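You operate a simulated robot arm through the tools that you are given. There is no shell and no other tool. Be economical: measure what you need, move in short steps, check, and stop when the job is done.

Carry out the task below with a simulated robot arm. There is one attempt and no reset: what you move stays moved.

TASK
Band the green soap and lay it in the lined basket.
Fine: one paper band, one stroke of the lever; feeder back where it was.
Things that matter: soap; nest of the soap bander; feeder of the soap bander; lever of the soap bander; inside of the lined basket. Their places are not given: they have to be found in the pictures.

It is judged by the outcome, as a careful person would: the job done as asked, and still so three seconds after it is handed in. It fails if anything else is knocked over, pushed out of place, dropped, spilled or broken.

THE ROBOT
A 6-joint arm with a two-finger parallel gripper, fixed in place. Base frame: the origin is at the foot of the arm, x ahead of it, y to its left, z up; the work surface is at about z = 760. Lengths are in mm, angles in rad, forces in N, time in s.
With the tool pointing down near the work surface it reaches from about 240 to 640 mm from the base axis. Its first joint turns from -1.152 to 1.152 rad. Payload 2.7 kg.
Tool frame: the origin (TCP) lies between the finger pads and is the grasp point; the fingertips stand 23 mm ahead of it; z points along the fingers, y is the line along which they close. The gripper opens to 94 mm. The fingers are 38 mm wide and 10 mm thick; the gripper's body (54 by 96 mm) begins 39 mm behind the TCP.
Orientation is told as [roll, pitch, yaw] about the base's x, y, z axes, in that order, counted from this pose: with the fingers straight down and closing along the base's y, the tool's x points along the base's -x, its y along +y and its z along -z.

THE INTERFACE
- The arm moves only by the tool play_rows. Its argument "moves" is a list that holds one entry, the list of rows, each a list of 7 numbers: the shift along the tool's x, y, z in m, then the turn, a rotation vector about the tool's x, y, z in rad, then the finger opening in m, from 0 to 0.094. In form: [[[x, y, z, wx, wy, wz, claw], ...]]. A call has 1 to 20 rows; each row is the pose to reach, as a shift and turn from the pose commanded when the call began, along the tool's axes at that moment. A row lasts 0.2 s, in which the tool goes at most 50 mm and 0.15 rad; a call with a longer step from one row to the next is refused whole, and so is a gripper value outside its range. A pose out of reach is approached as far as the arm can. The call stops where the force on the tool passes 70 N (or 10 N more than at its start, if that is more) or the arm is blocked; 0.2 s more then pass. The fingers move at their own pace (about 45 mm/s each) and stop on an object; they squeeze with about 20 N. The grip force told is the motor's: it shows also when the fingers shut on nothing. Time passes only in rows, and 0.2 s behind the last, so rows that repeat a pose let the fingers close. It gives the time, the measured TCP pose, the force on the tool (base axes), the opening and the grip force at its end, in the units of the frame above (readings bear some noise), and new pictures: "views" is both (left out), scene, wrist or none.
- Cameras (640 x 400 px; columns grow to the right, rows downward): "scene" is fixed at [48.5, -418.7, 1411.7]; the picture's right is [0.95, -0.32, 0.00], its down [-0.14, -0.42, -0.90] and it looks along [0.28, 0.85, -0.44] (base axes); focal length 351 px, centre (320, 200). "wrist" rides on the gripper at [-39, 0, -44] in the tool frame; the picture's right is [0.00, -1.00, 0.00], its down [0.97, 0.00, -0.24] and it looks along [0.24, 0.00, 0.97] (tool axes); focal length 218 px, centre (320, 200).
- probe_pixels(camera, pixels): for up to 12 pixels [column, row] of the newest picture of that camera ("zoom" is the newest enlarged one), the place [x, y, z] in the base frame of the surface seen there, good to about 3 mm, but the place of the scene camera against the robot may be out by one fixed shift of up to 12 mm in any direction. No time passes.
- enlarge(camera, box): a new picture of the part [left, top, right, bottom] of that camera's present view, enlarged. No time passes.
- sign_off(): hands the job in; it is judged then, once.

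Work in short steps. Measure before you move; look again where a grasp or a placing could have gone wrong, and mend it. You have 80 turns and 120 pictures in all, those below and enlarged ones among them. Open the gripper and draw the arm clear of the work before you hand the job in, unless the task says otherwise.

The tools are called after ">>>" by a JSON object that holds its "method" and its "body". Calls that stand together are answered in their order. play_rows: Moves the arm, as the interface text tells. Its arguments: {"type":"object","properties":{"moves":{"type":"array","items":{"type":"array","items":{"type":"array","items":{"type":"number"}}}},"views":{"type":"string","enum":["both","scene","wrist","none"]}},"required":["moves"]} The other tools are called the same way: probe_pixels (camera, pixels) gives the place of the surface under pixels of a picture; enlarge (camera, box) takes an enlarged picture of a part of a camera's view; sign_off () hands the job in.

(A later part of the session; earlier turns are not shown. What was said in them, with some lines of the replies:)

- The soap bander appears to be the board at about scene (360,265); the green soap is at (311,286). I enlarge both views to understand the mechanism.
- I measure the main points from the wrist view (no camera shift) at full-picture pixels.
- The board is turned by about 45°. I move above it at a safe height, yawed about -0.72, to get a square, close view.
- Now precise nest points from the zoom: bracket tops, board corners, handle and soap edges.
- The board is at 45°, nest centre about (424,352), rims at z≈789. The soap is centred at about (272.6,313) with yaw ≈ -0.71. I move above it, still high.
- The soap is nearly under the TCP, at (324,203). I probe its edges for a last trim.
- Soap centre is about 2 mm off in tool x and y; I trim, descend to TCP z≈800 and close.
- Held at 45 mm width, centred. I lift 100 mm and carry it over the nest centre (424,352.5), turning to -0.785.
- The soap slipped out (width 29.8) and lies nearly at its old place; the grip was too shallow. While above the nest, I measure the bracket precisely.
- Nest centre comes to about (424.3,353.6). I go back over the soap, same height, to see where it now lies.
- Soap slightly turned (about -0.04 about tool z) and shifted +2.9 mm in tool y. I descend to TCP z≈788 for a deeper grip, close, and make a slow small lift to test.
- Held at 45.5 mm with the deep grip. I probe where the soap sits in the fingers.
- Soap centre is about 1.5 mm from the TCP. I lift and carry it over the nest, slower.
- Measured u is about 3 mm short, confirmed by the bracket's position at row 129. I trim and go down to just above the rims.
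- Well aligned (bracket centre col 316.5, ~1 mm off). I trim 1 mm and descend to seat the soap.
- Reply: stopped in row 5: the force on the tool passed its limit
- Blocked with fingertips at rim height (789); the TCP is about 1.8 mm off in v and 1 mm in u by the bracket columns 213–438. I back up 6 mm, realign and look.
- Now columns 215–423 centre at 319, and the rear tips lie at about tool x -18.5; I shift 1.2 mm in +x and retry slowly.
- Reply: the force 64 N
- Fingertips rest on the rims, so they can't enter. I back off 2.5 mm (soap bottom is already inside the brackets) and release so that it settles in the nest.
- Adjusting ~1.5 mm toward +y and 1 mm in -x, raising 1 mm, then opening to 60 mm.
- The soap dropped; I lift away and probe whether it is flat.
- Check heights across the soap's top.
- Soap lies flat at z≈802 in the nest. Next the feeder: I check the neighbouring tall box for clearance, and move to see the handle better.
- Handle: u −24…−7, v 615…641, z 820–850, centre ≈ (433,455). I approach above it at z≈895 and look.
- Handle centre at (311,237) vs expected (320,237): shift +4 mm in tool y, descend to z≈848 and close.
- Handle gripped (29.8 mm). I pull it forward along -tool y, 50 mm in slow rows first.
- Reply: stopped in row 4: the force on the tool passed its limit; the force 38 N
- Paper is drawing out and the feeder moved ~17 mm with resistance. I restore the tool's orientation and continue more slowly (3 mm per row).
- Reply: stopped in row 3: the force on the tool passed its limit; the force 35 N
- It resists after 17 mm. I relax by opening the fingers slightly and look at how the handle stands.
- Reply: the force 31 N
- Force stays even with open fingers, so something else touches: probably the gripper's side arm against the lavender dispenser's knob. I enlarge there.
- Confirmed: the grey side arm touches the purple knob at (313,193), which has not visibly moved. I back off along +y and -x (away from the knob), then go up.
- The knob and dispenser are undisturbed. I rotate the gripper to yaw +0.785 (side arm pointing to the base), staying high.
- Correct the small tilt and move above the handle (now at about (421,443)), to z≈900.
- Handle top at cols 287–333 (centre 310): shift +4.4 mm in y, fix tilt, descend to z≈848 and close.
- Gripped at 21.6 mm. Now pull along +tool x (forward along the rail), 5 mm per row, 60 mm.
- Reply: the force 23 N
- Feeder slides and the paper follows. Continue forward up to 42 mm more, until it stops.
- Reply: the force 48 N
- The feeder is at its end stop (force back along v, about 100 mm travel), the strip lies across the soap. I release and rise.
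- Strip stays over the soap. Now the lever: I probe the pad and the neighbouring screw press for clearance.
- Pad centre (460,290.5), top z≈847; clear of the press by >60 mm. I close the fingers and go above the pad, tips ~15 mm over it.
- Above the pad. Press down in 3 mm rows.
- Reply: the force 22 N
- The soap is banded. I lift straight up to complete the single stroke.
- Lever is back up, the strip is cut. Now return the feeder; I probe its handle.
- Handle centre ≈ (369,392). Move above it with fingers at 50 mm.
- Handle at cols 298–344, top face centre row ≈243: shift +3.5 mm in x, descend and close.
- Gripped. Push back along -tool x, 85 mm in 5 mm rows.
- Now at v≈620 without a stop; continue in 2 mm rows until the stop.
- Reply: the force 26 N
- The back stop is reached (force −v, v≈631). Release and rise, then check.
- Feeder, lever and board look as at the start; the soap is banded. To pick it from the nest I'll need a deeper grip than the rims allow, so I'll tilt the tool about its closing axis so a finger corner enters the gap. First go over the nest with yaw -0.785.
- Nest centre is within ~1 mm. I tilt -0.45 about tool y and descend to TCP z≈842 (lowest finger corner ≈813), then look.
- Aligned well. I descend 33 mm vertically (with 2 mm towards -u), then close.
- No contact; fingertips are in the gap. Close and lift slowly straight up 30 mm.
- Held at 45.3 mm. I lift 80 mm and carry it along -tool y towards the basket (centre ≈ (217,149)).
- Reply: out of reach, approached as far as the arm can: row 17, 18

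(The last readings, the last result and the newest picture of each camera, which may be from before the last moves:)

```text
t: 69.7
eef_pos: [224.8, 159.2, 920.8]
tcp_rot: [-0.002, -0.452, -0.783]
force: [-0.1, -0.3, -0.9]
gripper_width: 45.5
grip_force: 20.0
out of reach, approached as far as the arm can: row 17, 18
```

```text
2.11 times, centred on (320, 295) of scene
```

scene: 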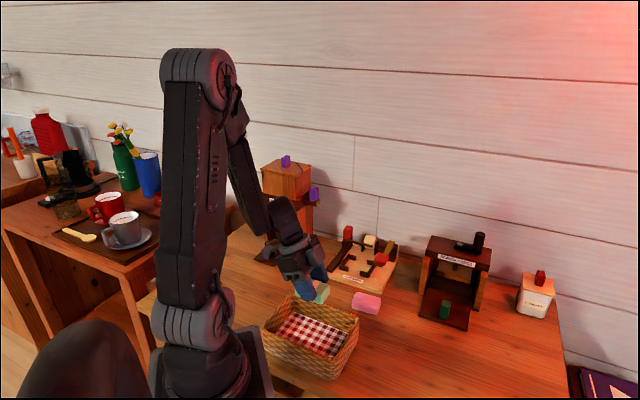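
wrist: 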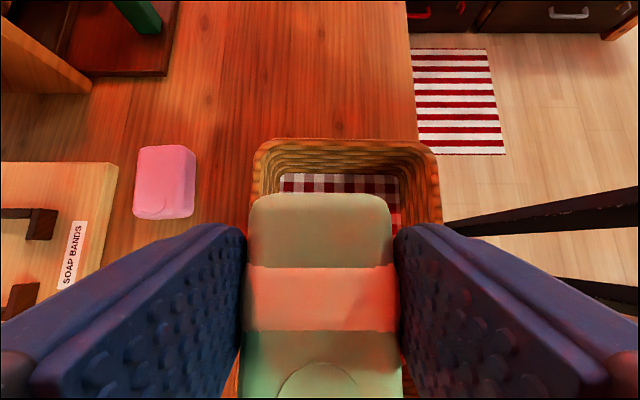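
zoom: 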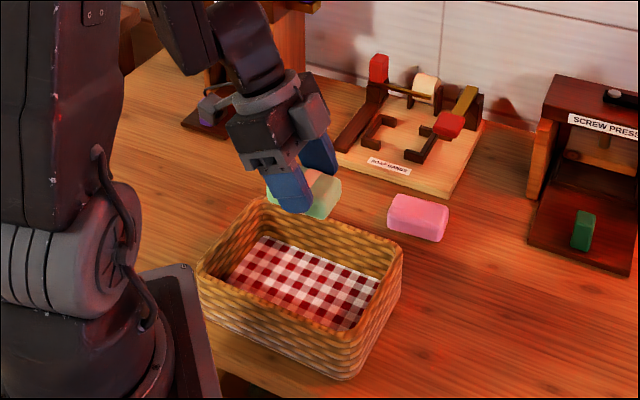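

Near the inner reach limit. I probe the basket's rim and lining to place the soap relative to it.

>>> {"method": "probe_pixels", "body": {"camera": "wrist", "pixels": [[262, 146], [430, 147], [345, 141], [256, 210], [438, 210], [340, 183], [398, 190], [283, 185], [240, 380], [410, 390], [398, 225], [346, 153]]}}

>>> {"method": "probe_pixels", "body": {"camera": "scene", "pixels": [[265, 326], [300, 294], [358, 318], [334, 376], [290, 343], [306, 316], [343, 333], [323, 355], [315, 333]]}}

```text
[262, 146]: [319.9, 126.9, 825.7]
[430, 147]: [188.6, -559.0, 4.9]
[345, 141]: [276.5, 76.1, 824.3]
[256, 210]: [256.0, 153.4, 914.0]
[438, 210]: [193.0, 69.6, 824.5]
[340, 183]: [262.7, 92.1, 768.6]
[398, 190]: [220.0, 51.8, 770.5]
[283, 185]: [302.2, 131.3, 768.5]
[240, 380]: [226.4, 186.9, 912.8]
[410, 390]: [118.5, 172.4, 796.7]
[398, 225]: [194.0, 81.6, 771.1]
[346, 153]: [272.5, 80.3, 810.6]
```

```text
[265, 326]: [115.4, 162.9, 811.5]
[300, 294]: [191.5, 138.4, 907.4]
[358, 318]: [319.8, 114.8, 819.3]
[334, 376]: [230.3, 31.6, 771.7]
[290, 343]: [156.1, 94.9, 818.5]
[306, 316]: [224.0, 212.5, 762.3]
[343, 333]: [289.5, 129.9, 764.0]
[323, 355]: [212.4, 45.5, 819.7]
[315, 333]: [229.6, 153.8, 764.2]
```

Interior spans roughly v 190–308, u −25–121; I need ~15 mm more towards -v. I rotate the tool 0.4 rad about the vertical so the wrist leans outward, easing the reach, and shift.

>>> {"method": "play_rows", "body": {"moves": [[[0, 0, 0, 0.0435, 0, 0.09, 0.0], [0, 0, 0, 0.087, 0, 0.18, 0.0], [0, 0, 0, 0.1305, 0, 0.27, 0.0], [0, 0, 0, 0.174, 0, 0.36, 0.0], [0, -0.006, 0, 0.174, 0, 0.36, 0.0], [0, -0.012, 0, 0.174, 0, 0.36, 0.0], [0, -0.018, 0, 0.174, 0, 0.36, 0.0], [0, -0.018, 0, 0.174, 0, 0.36, 0.0]]], "views": "both"}}

```text
t: 71.5
eef_pos: [210.5, 145.5, 921.5]
tcp_rot: [0.0, -0.452, -1.184]
force: [-0.1, 0.5, -0.6]
gripper_width: 45.4
grip_force: 19.7
```

scene: 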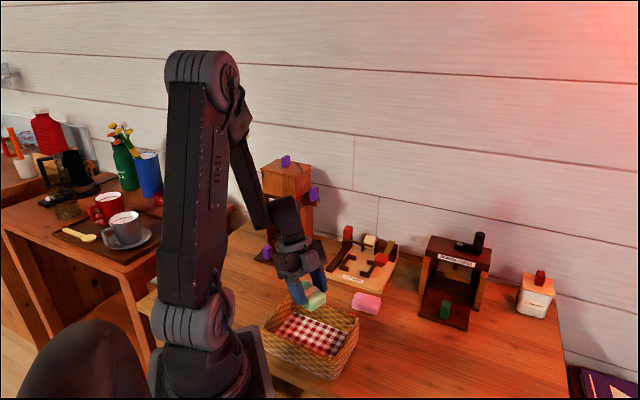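
wrist: 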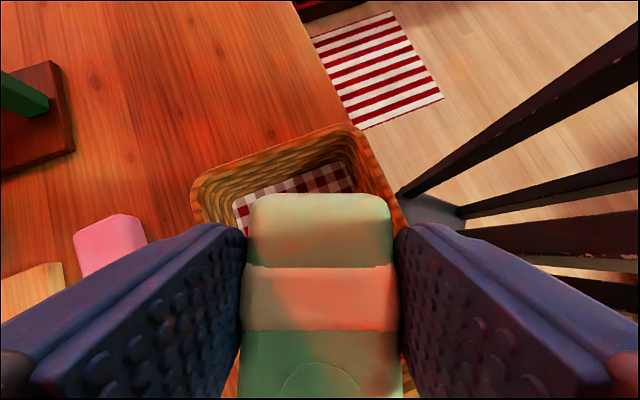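

Now centred (u 46, v 252) and reachable. Descend 85 mm (soap bottom ≈ 800, inside the rim).

>>> {"method": "play_rows", "body": {"moves": [[[0.0087, 0, 0.018, 0, 0, 0, 0.0], [0.0175, 0, 0.036, 0, 0, 0, 0.0], [0.0262, 0, 0.054, 0, 0, 0, 0.0], [0.0328, 0, 0.0675, 0, 0, 0, 0.0], [0.0371, 0, 0.0765, 0, 0, 0, 0.0], [0.0371, 0, 0.0765, 0, 0, 0, 0.0]]], "views": "both"}}

>>> {"method": "enlarge", "body": {"camera": "scene", "box": [240, 230, 380, 390]}}

```text
t: 72.9
eef_pos: [213.3, 145.0, 835.9]
tcp_rot: [-0.007, -0.45, -1.182]
force: [0.6, -0.2, -0.4]
gripper_width: 45.5
grip_force: 19.8
```

scene: 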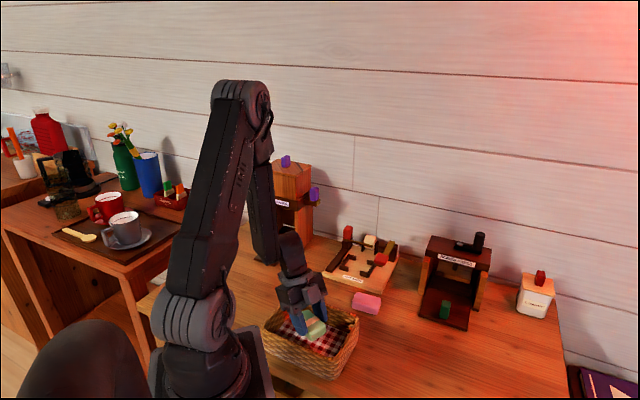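
wrist: 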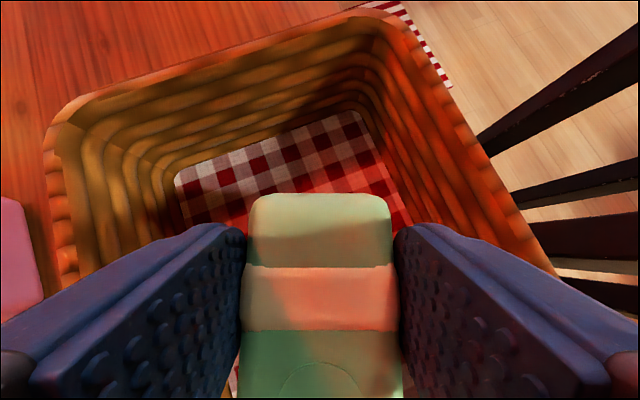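

```text
2.50 times, centred on (310, 310) of scene
```

zoom: 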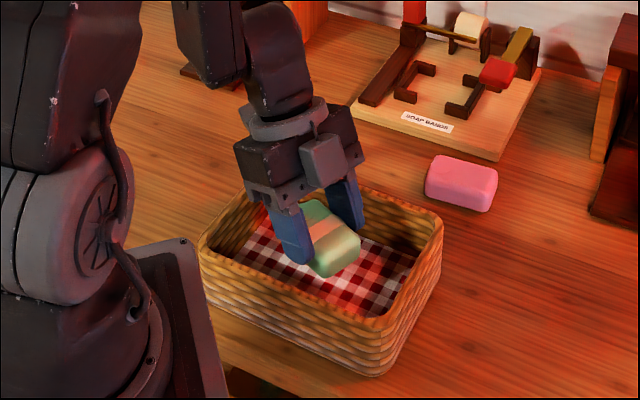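

Clear inside. Shift 6 mm toward the front for wall clearance and lower until the soap touches the lining.

>>> {"method": "play_rows", "body": {"moves": [[[0.0022, -0.003, 0.0045, 0, 0, 0, 0.0], [0.0044, -0.006, 0.009, 0, 0, 0, 0.0], [0.0066, -0.006, 0.0135, 0, 0, 0, 0.0], [0.0087, -0.006, 0.018, 0, 0, 0, 0.0], [0.0105, -0.006, 0.0216, 0, 0, 0, 0.0], [0.0116, -0.006, 0.0239, 0, 0, 0, 0.0], [0.0124, -0.006, 0.0256, 0, 0, 0, 0.0], [0.0124, -0.006, 0.0256, 0, 0, 0, 0.0]]], "views": "both"}}

>>> {"method": "enlarge", "body": {"camera": "scene", "box": [250, 250, 380, 390]}}

```text
t: 74.7
eef_pos: [214.2, 153.2, 831.0]
tcp_rot: [-0.006, -0.45, -1.181]
force: [-0.6, 0.9, -0.7]
gripper_width: 45.3
grip_force: 20.3
out of reach, approached as far as the arm can: row 1, 2, 3, 4, 5, 6, 7, 8
```

scene: 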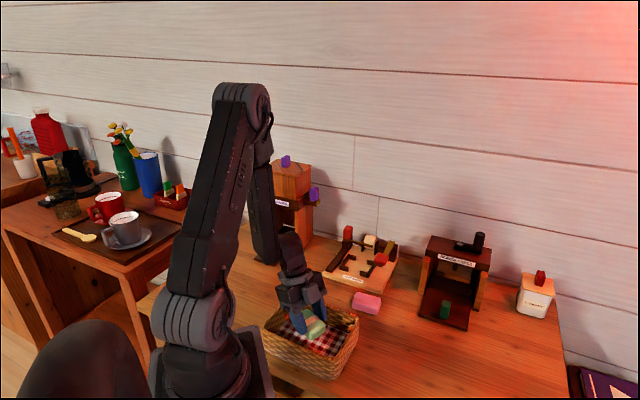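
wrist: 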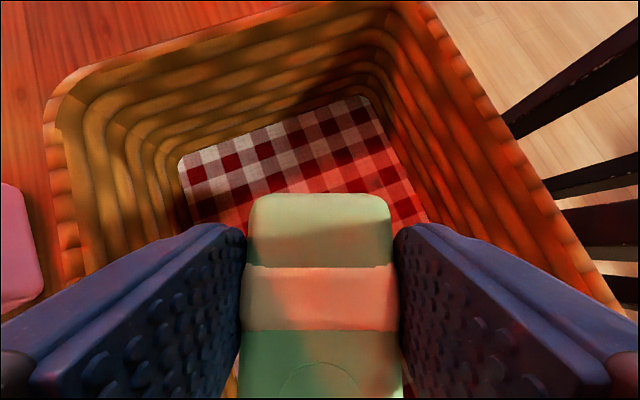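

```text
2.86 times, centred on (315, 320) of scene
```

zoom: 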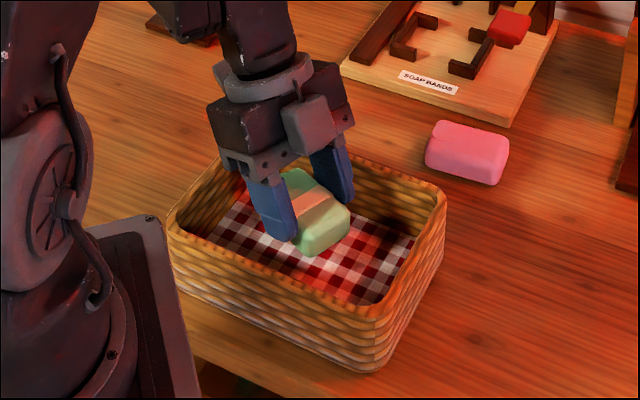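

The arm is at its inner limit at this height. I raise 35 mm and rotate a further 0.75 rad about the vertical so the wrist leans outward (away from the base).

>>> {"method": "play_rows", "body": {"moves": [[[-0.0076, 0, -0.0158, 0, 0, 0, 0.0], [-0.0152, 0, -0.0315, 0, 0, 0, 0.0], [-0.0152, 0, -0.0315, 0.058, 0, 0.12, 0.0], [-0.0152, 0, -0.0315, 0.116, 0, 0.24, 0.0], [-0.0152, 0, -0.0315, 0.174, 0, 0.36, 0.0], [-0.0152, 0, -0.0315, 0.232, 0, 0.48, 0.0], [-0.0152, 0, -0.0315, 0.285, 0, 0.59, 0.0], [-0.0152, 0, -0.0315, 0.327, 0, 0.675, 0.0], [-0.0152, 0, -0.0315, 0.327, 0, 0.675, 0.0]]], "views": "both"}}

```text
t: 76.7
eef_pos: [215.4, 152.6, 863.5]
tcp_rot: [-0.001, -0.452, -1.935]
force: [0.5, -0.1, -0.9]
gripper_width: 45.4
grip_force: 19.8
```

scene: 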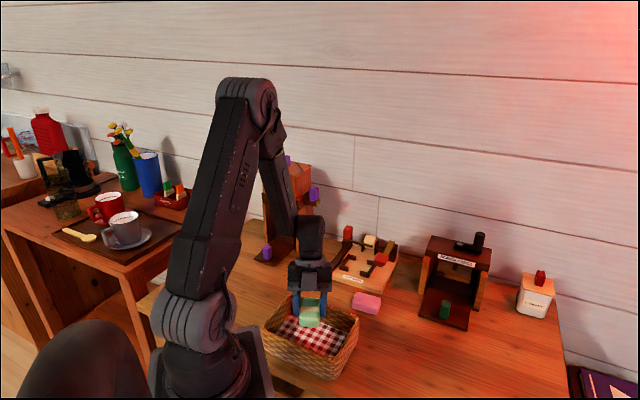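
wrist: 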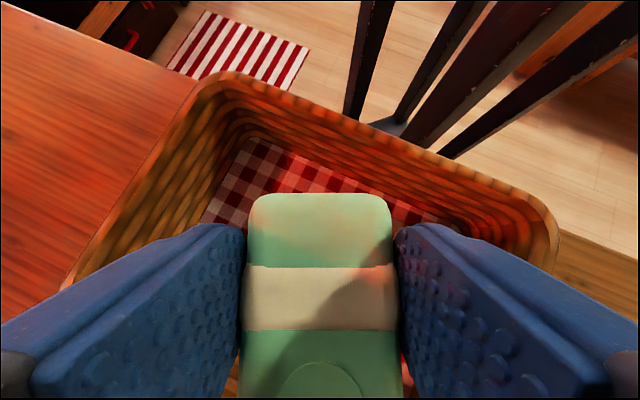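

Good. Shift 12 mm toward the front, then lower to TCP z≈809.

>>> {"method": "play_rows", "body": {"moves": [[[-0.0055, -0.001, 0.0027, 0, 0, 0, 0.0], [-0.011, -0.0022, 0.0053, 0, 0, 0, 0.0], [-0.005, -0.0022, 0.018, 0, 0, 0, 0.0], [0.0, -0.0022, 0.028, 0, 0, 0, 0.0], [0.004, -0.0022, 0.0365, 0, 0, 0, 0.0], [0.008, -0.0022, 0.0447, 0, 0, 0, 0.0], [0.011, -0.0022, 0.051, 0, 0, 0, 0.0], [0.0128, -0.0022, 0.0545, 0, 0, 0, 0.0], [0.0128, -0.0022, 0.0545, 0, 0, 0, 0.0]]], "views": "both"}}

>>> {"method": "enlarge", "body": {"camera": "scene", "box": [250, 250, 380, 390]}}

```text
t: 78.7
eef_pos: [214.2, 143.3, 815.4]
tcp_rot: [-0.02, -0.45, -1.924]
force: [0.4, 0.2, -1.5]
gripper_width: 45.6
grip_force: 19.9
out of reach, approached as far as the arm can: row 5, 6, 7, 8, 9
```

scene: 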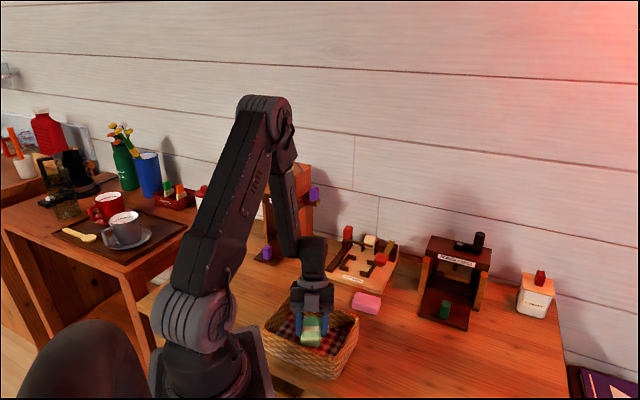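
wrist: 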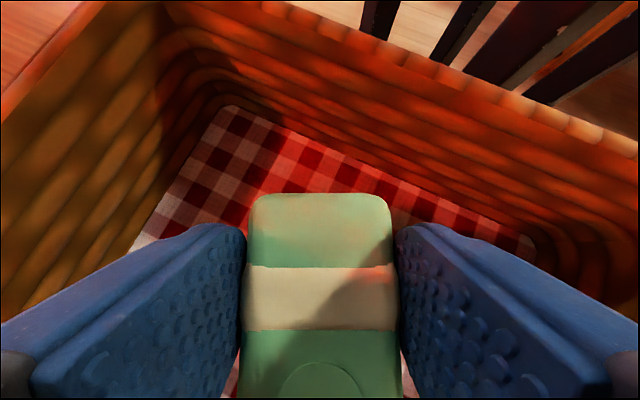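

```text
2.86 times, centred on (315, 320) of scene
```

zoom: 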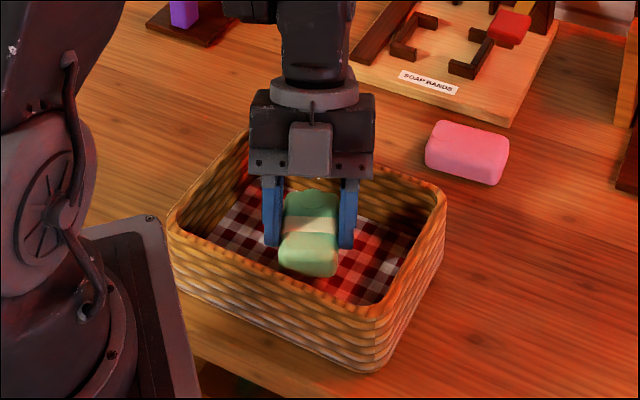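

8 mm short in height; I move 8 mm outward and lower the rest.

>>> {"method": "play_rows", "body": {"moves": [[[0.004, 0, -0.001, 0, 0, 0, 0.0], [0.0072, 0, -0.0035, 0, 0, 0, 0.0], [0.0085, 0, -0.001, 0, 0, 0, 0.0], [0.0097, 0, 0.0018, 0, 0, 0, 0.0], [0.0107, 0, 0.0038, 0, 0, 0, 0.0], [0.0111, 0, 0.0046, 0, 0, 0, 0.0], [0.0111, 0, 0.0046, 0, 0, 0, 0.0]]], "views": "wrist"}}

```text
t: 80.3
eef_pos: [222.8, 151.9, 809.2]
tcp_rot: [-0.016, -0.449, -1.927]
force: [0.4, 0.2, -1.4]
gripper_width: 45.4
grip_force: 19.8
out of reach, approached as far as the arm can: row 1, 2, 3, 4, 5, 6, 7
```

wrist: 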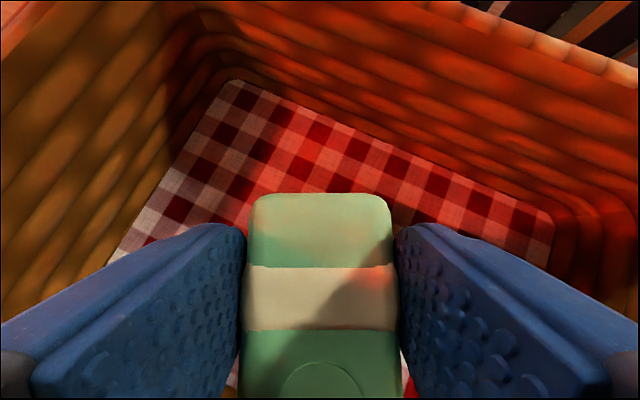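

Soap bottom is ~3 mm above the lining. Release gently and look.

>>> {"method": "play_rows", "body": {"moves": [[[0, 0, 0, 0, 0, 0, 0.044], [0, 0, 0, 0, 0, 0, 0.056], [0, 0, 0, 0, 0, 0, 0.062], [0, 0, 0, 0, 0, 0, 0.062]]], "views": "both"}}

>>> {"method": "enlarge", "body": {"camera": "scene", "box": [250, 250, 380, 390]}}

```text
t: 81.3
eef_pos: [223.5, 151.6, 809.9]
tcp_rot: [-0.016, -0.45, -1.926]
force: [-0.3, 0.0, 0.4]
gripper_width: 62.1
grip_force: 0.1
```

scene: 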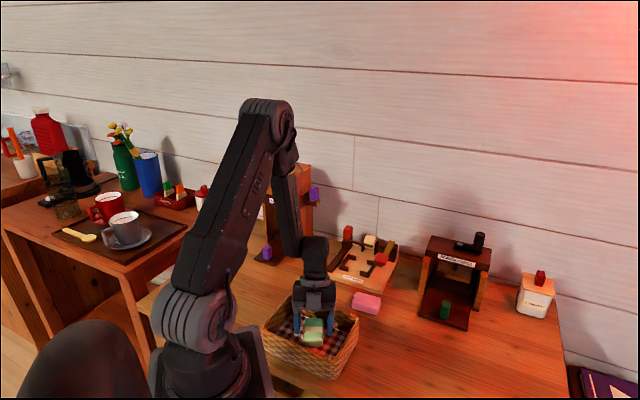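
wrist: 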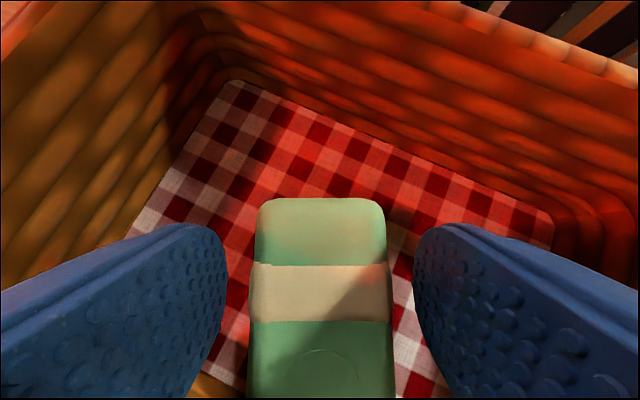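

```text
2.86 times, centred on (315, 320) of scene
```

zoom: 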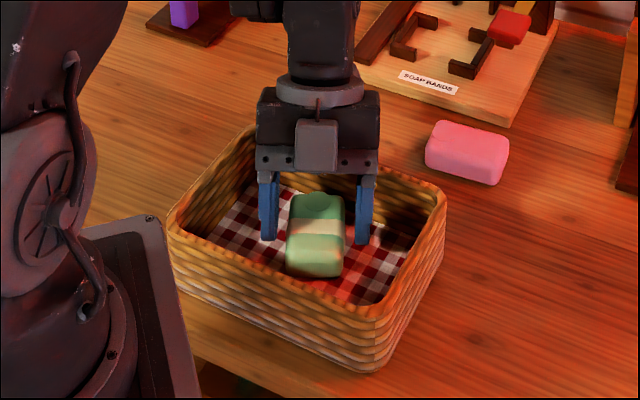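

The banded soap lies on the lining. Rise straight up and clear.

>>> {"method": "play_rows", "body": {"moves": [[[-0.0044, 0, -0.009, 0, 0, 0, 0.062], [-0.013, 0, -0.027, 0, 0, 0, 0.062], [-0.026, 0, -0.054, 0, 0, 0, 0.062], [-0.039, 0, -0.081, 0, 0, 0, 0.062], [-0.056, 0, -0.117, 0, 0, 0, 0.062], [-0.074, 0, -0.153, 0, 0, 0, 0.07], [-0.074, 0, -0.153, 0, 0, 0, 0.07]]], "views": "both"}}

>>> {"method": "enlarge", "body": {"camera": "scene", "box": [240, 220, 420, 390]}}

```text
t: 82.9
eef_pos: [222.5, 153.3, 977.3]
tcp_rot: [-0.001, -0.452, -1.935]
force: [-0.3, -0.2, 0.0]
gripper_width: 69.9
grip_force: 0.1
```

scene: 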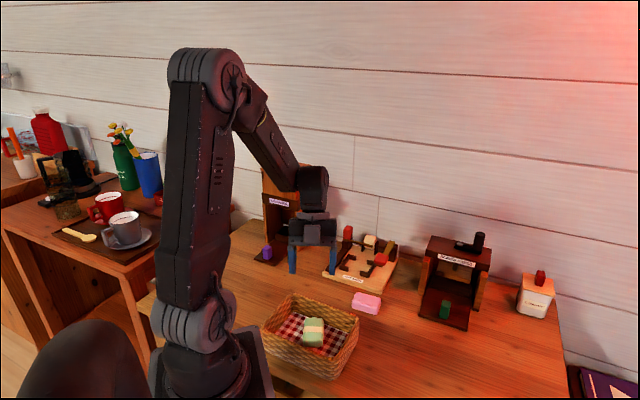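
wrist: 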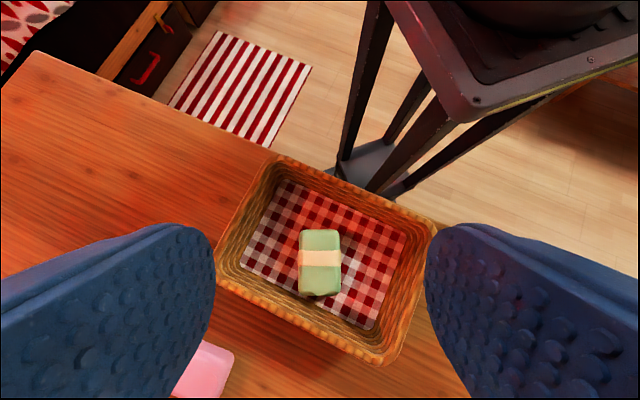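

```text
2.35 times, centred on (330, 305) of scene
```

zoom: 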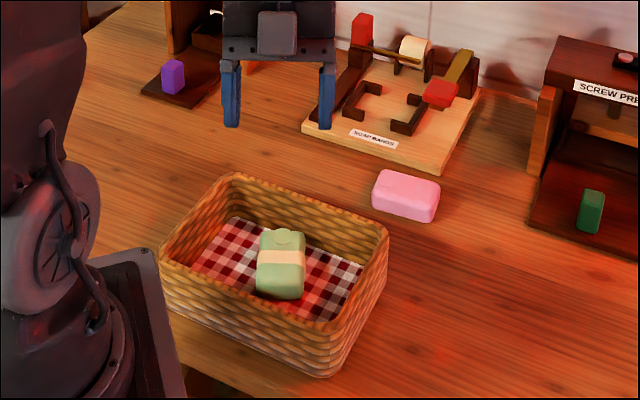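

The soap lies flat in the basket with one band, feeder and lever are in their starting positions, and the arm is clear.

>>> {"method": "sign_off", "body": {}}

```text
The job is handed in.
```

The green soap has one paper band on it and lies flat in the lined basket. I gave the lever one stroke and pushed the feeder back to its stop.

On the first try the soap slipped out of the fingers onto the table, shifting slightly. The gripper's side arm also touched the lavender dispenser's knob, but the pictures show no change there.
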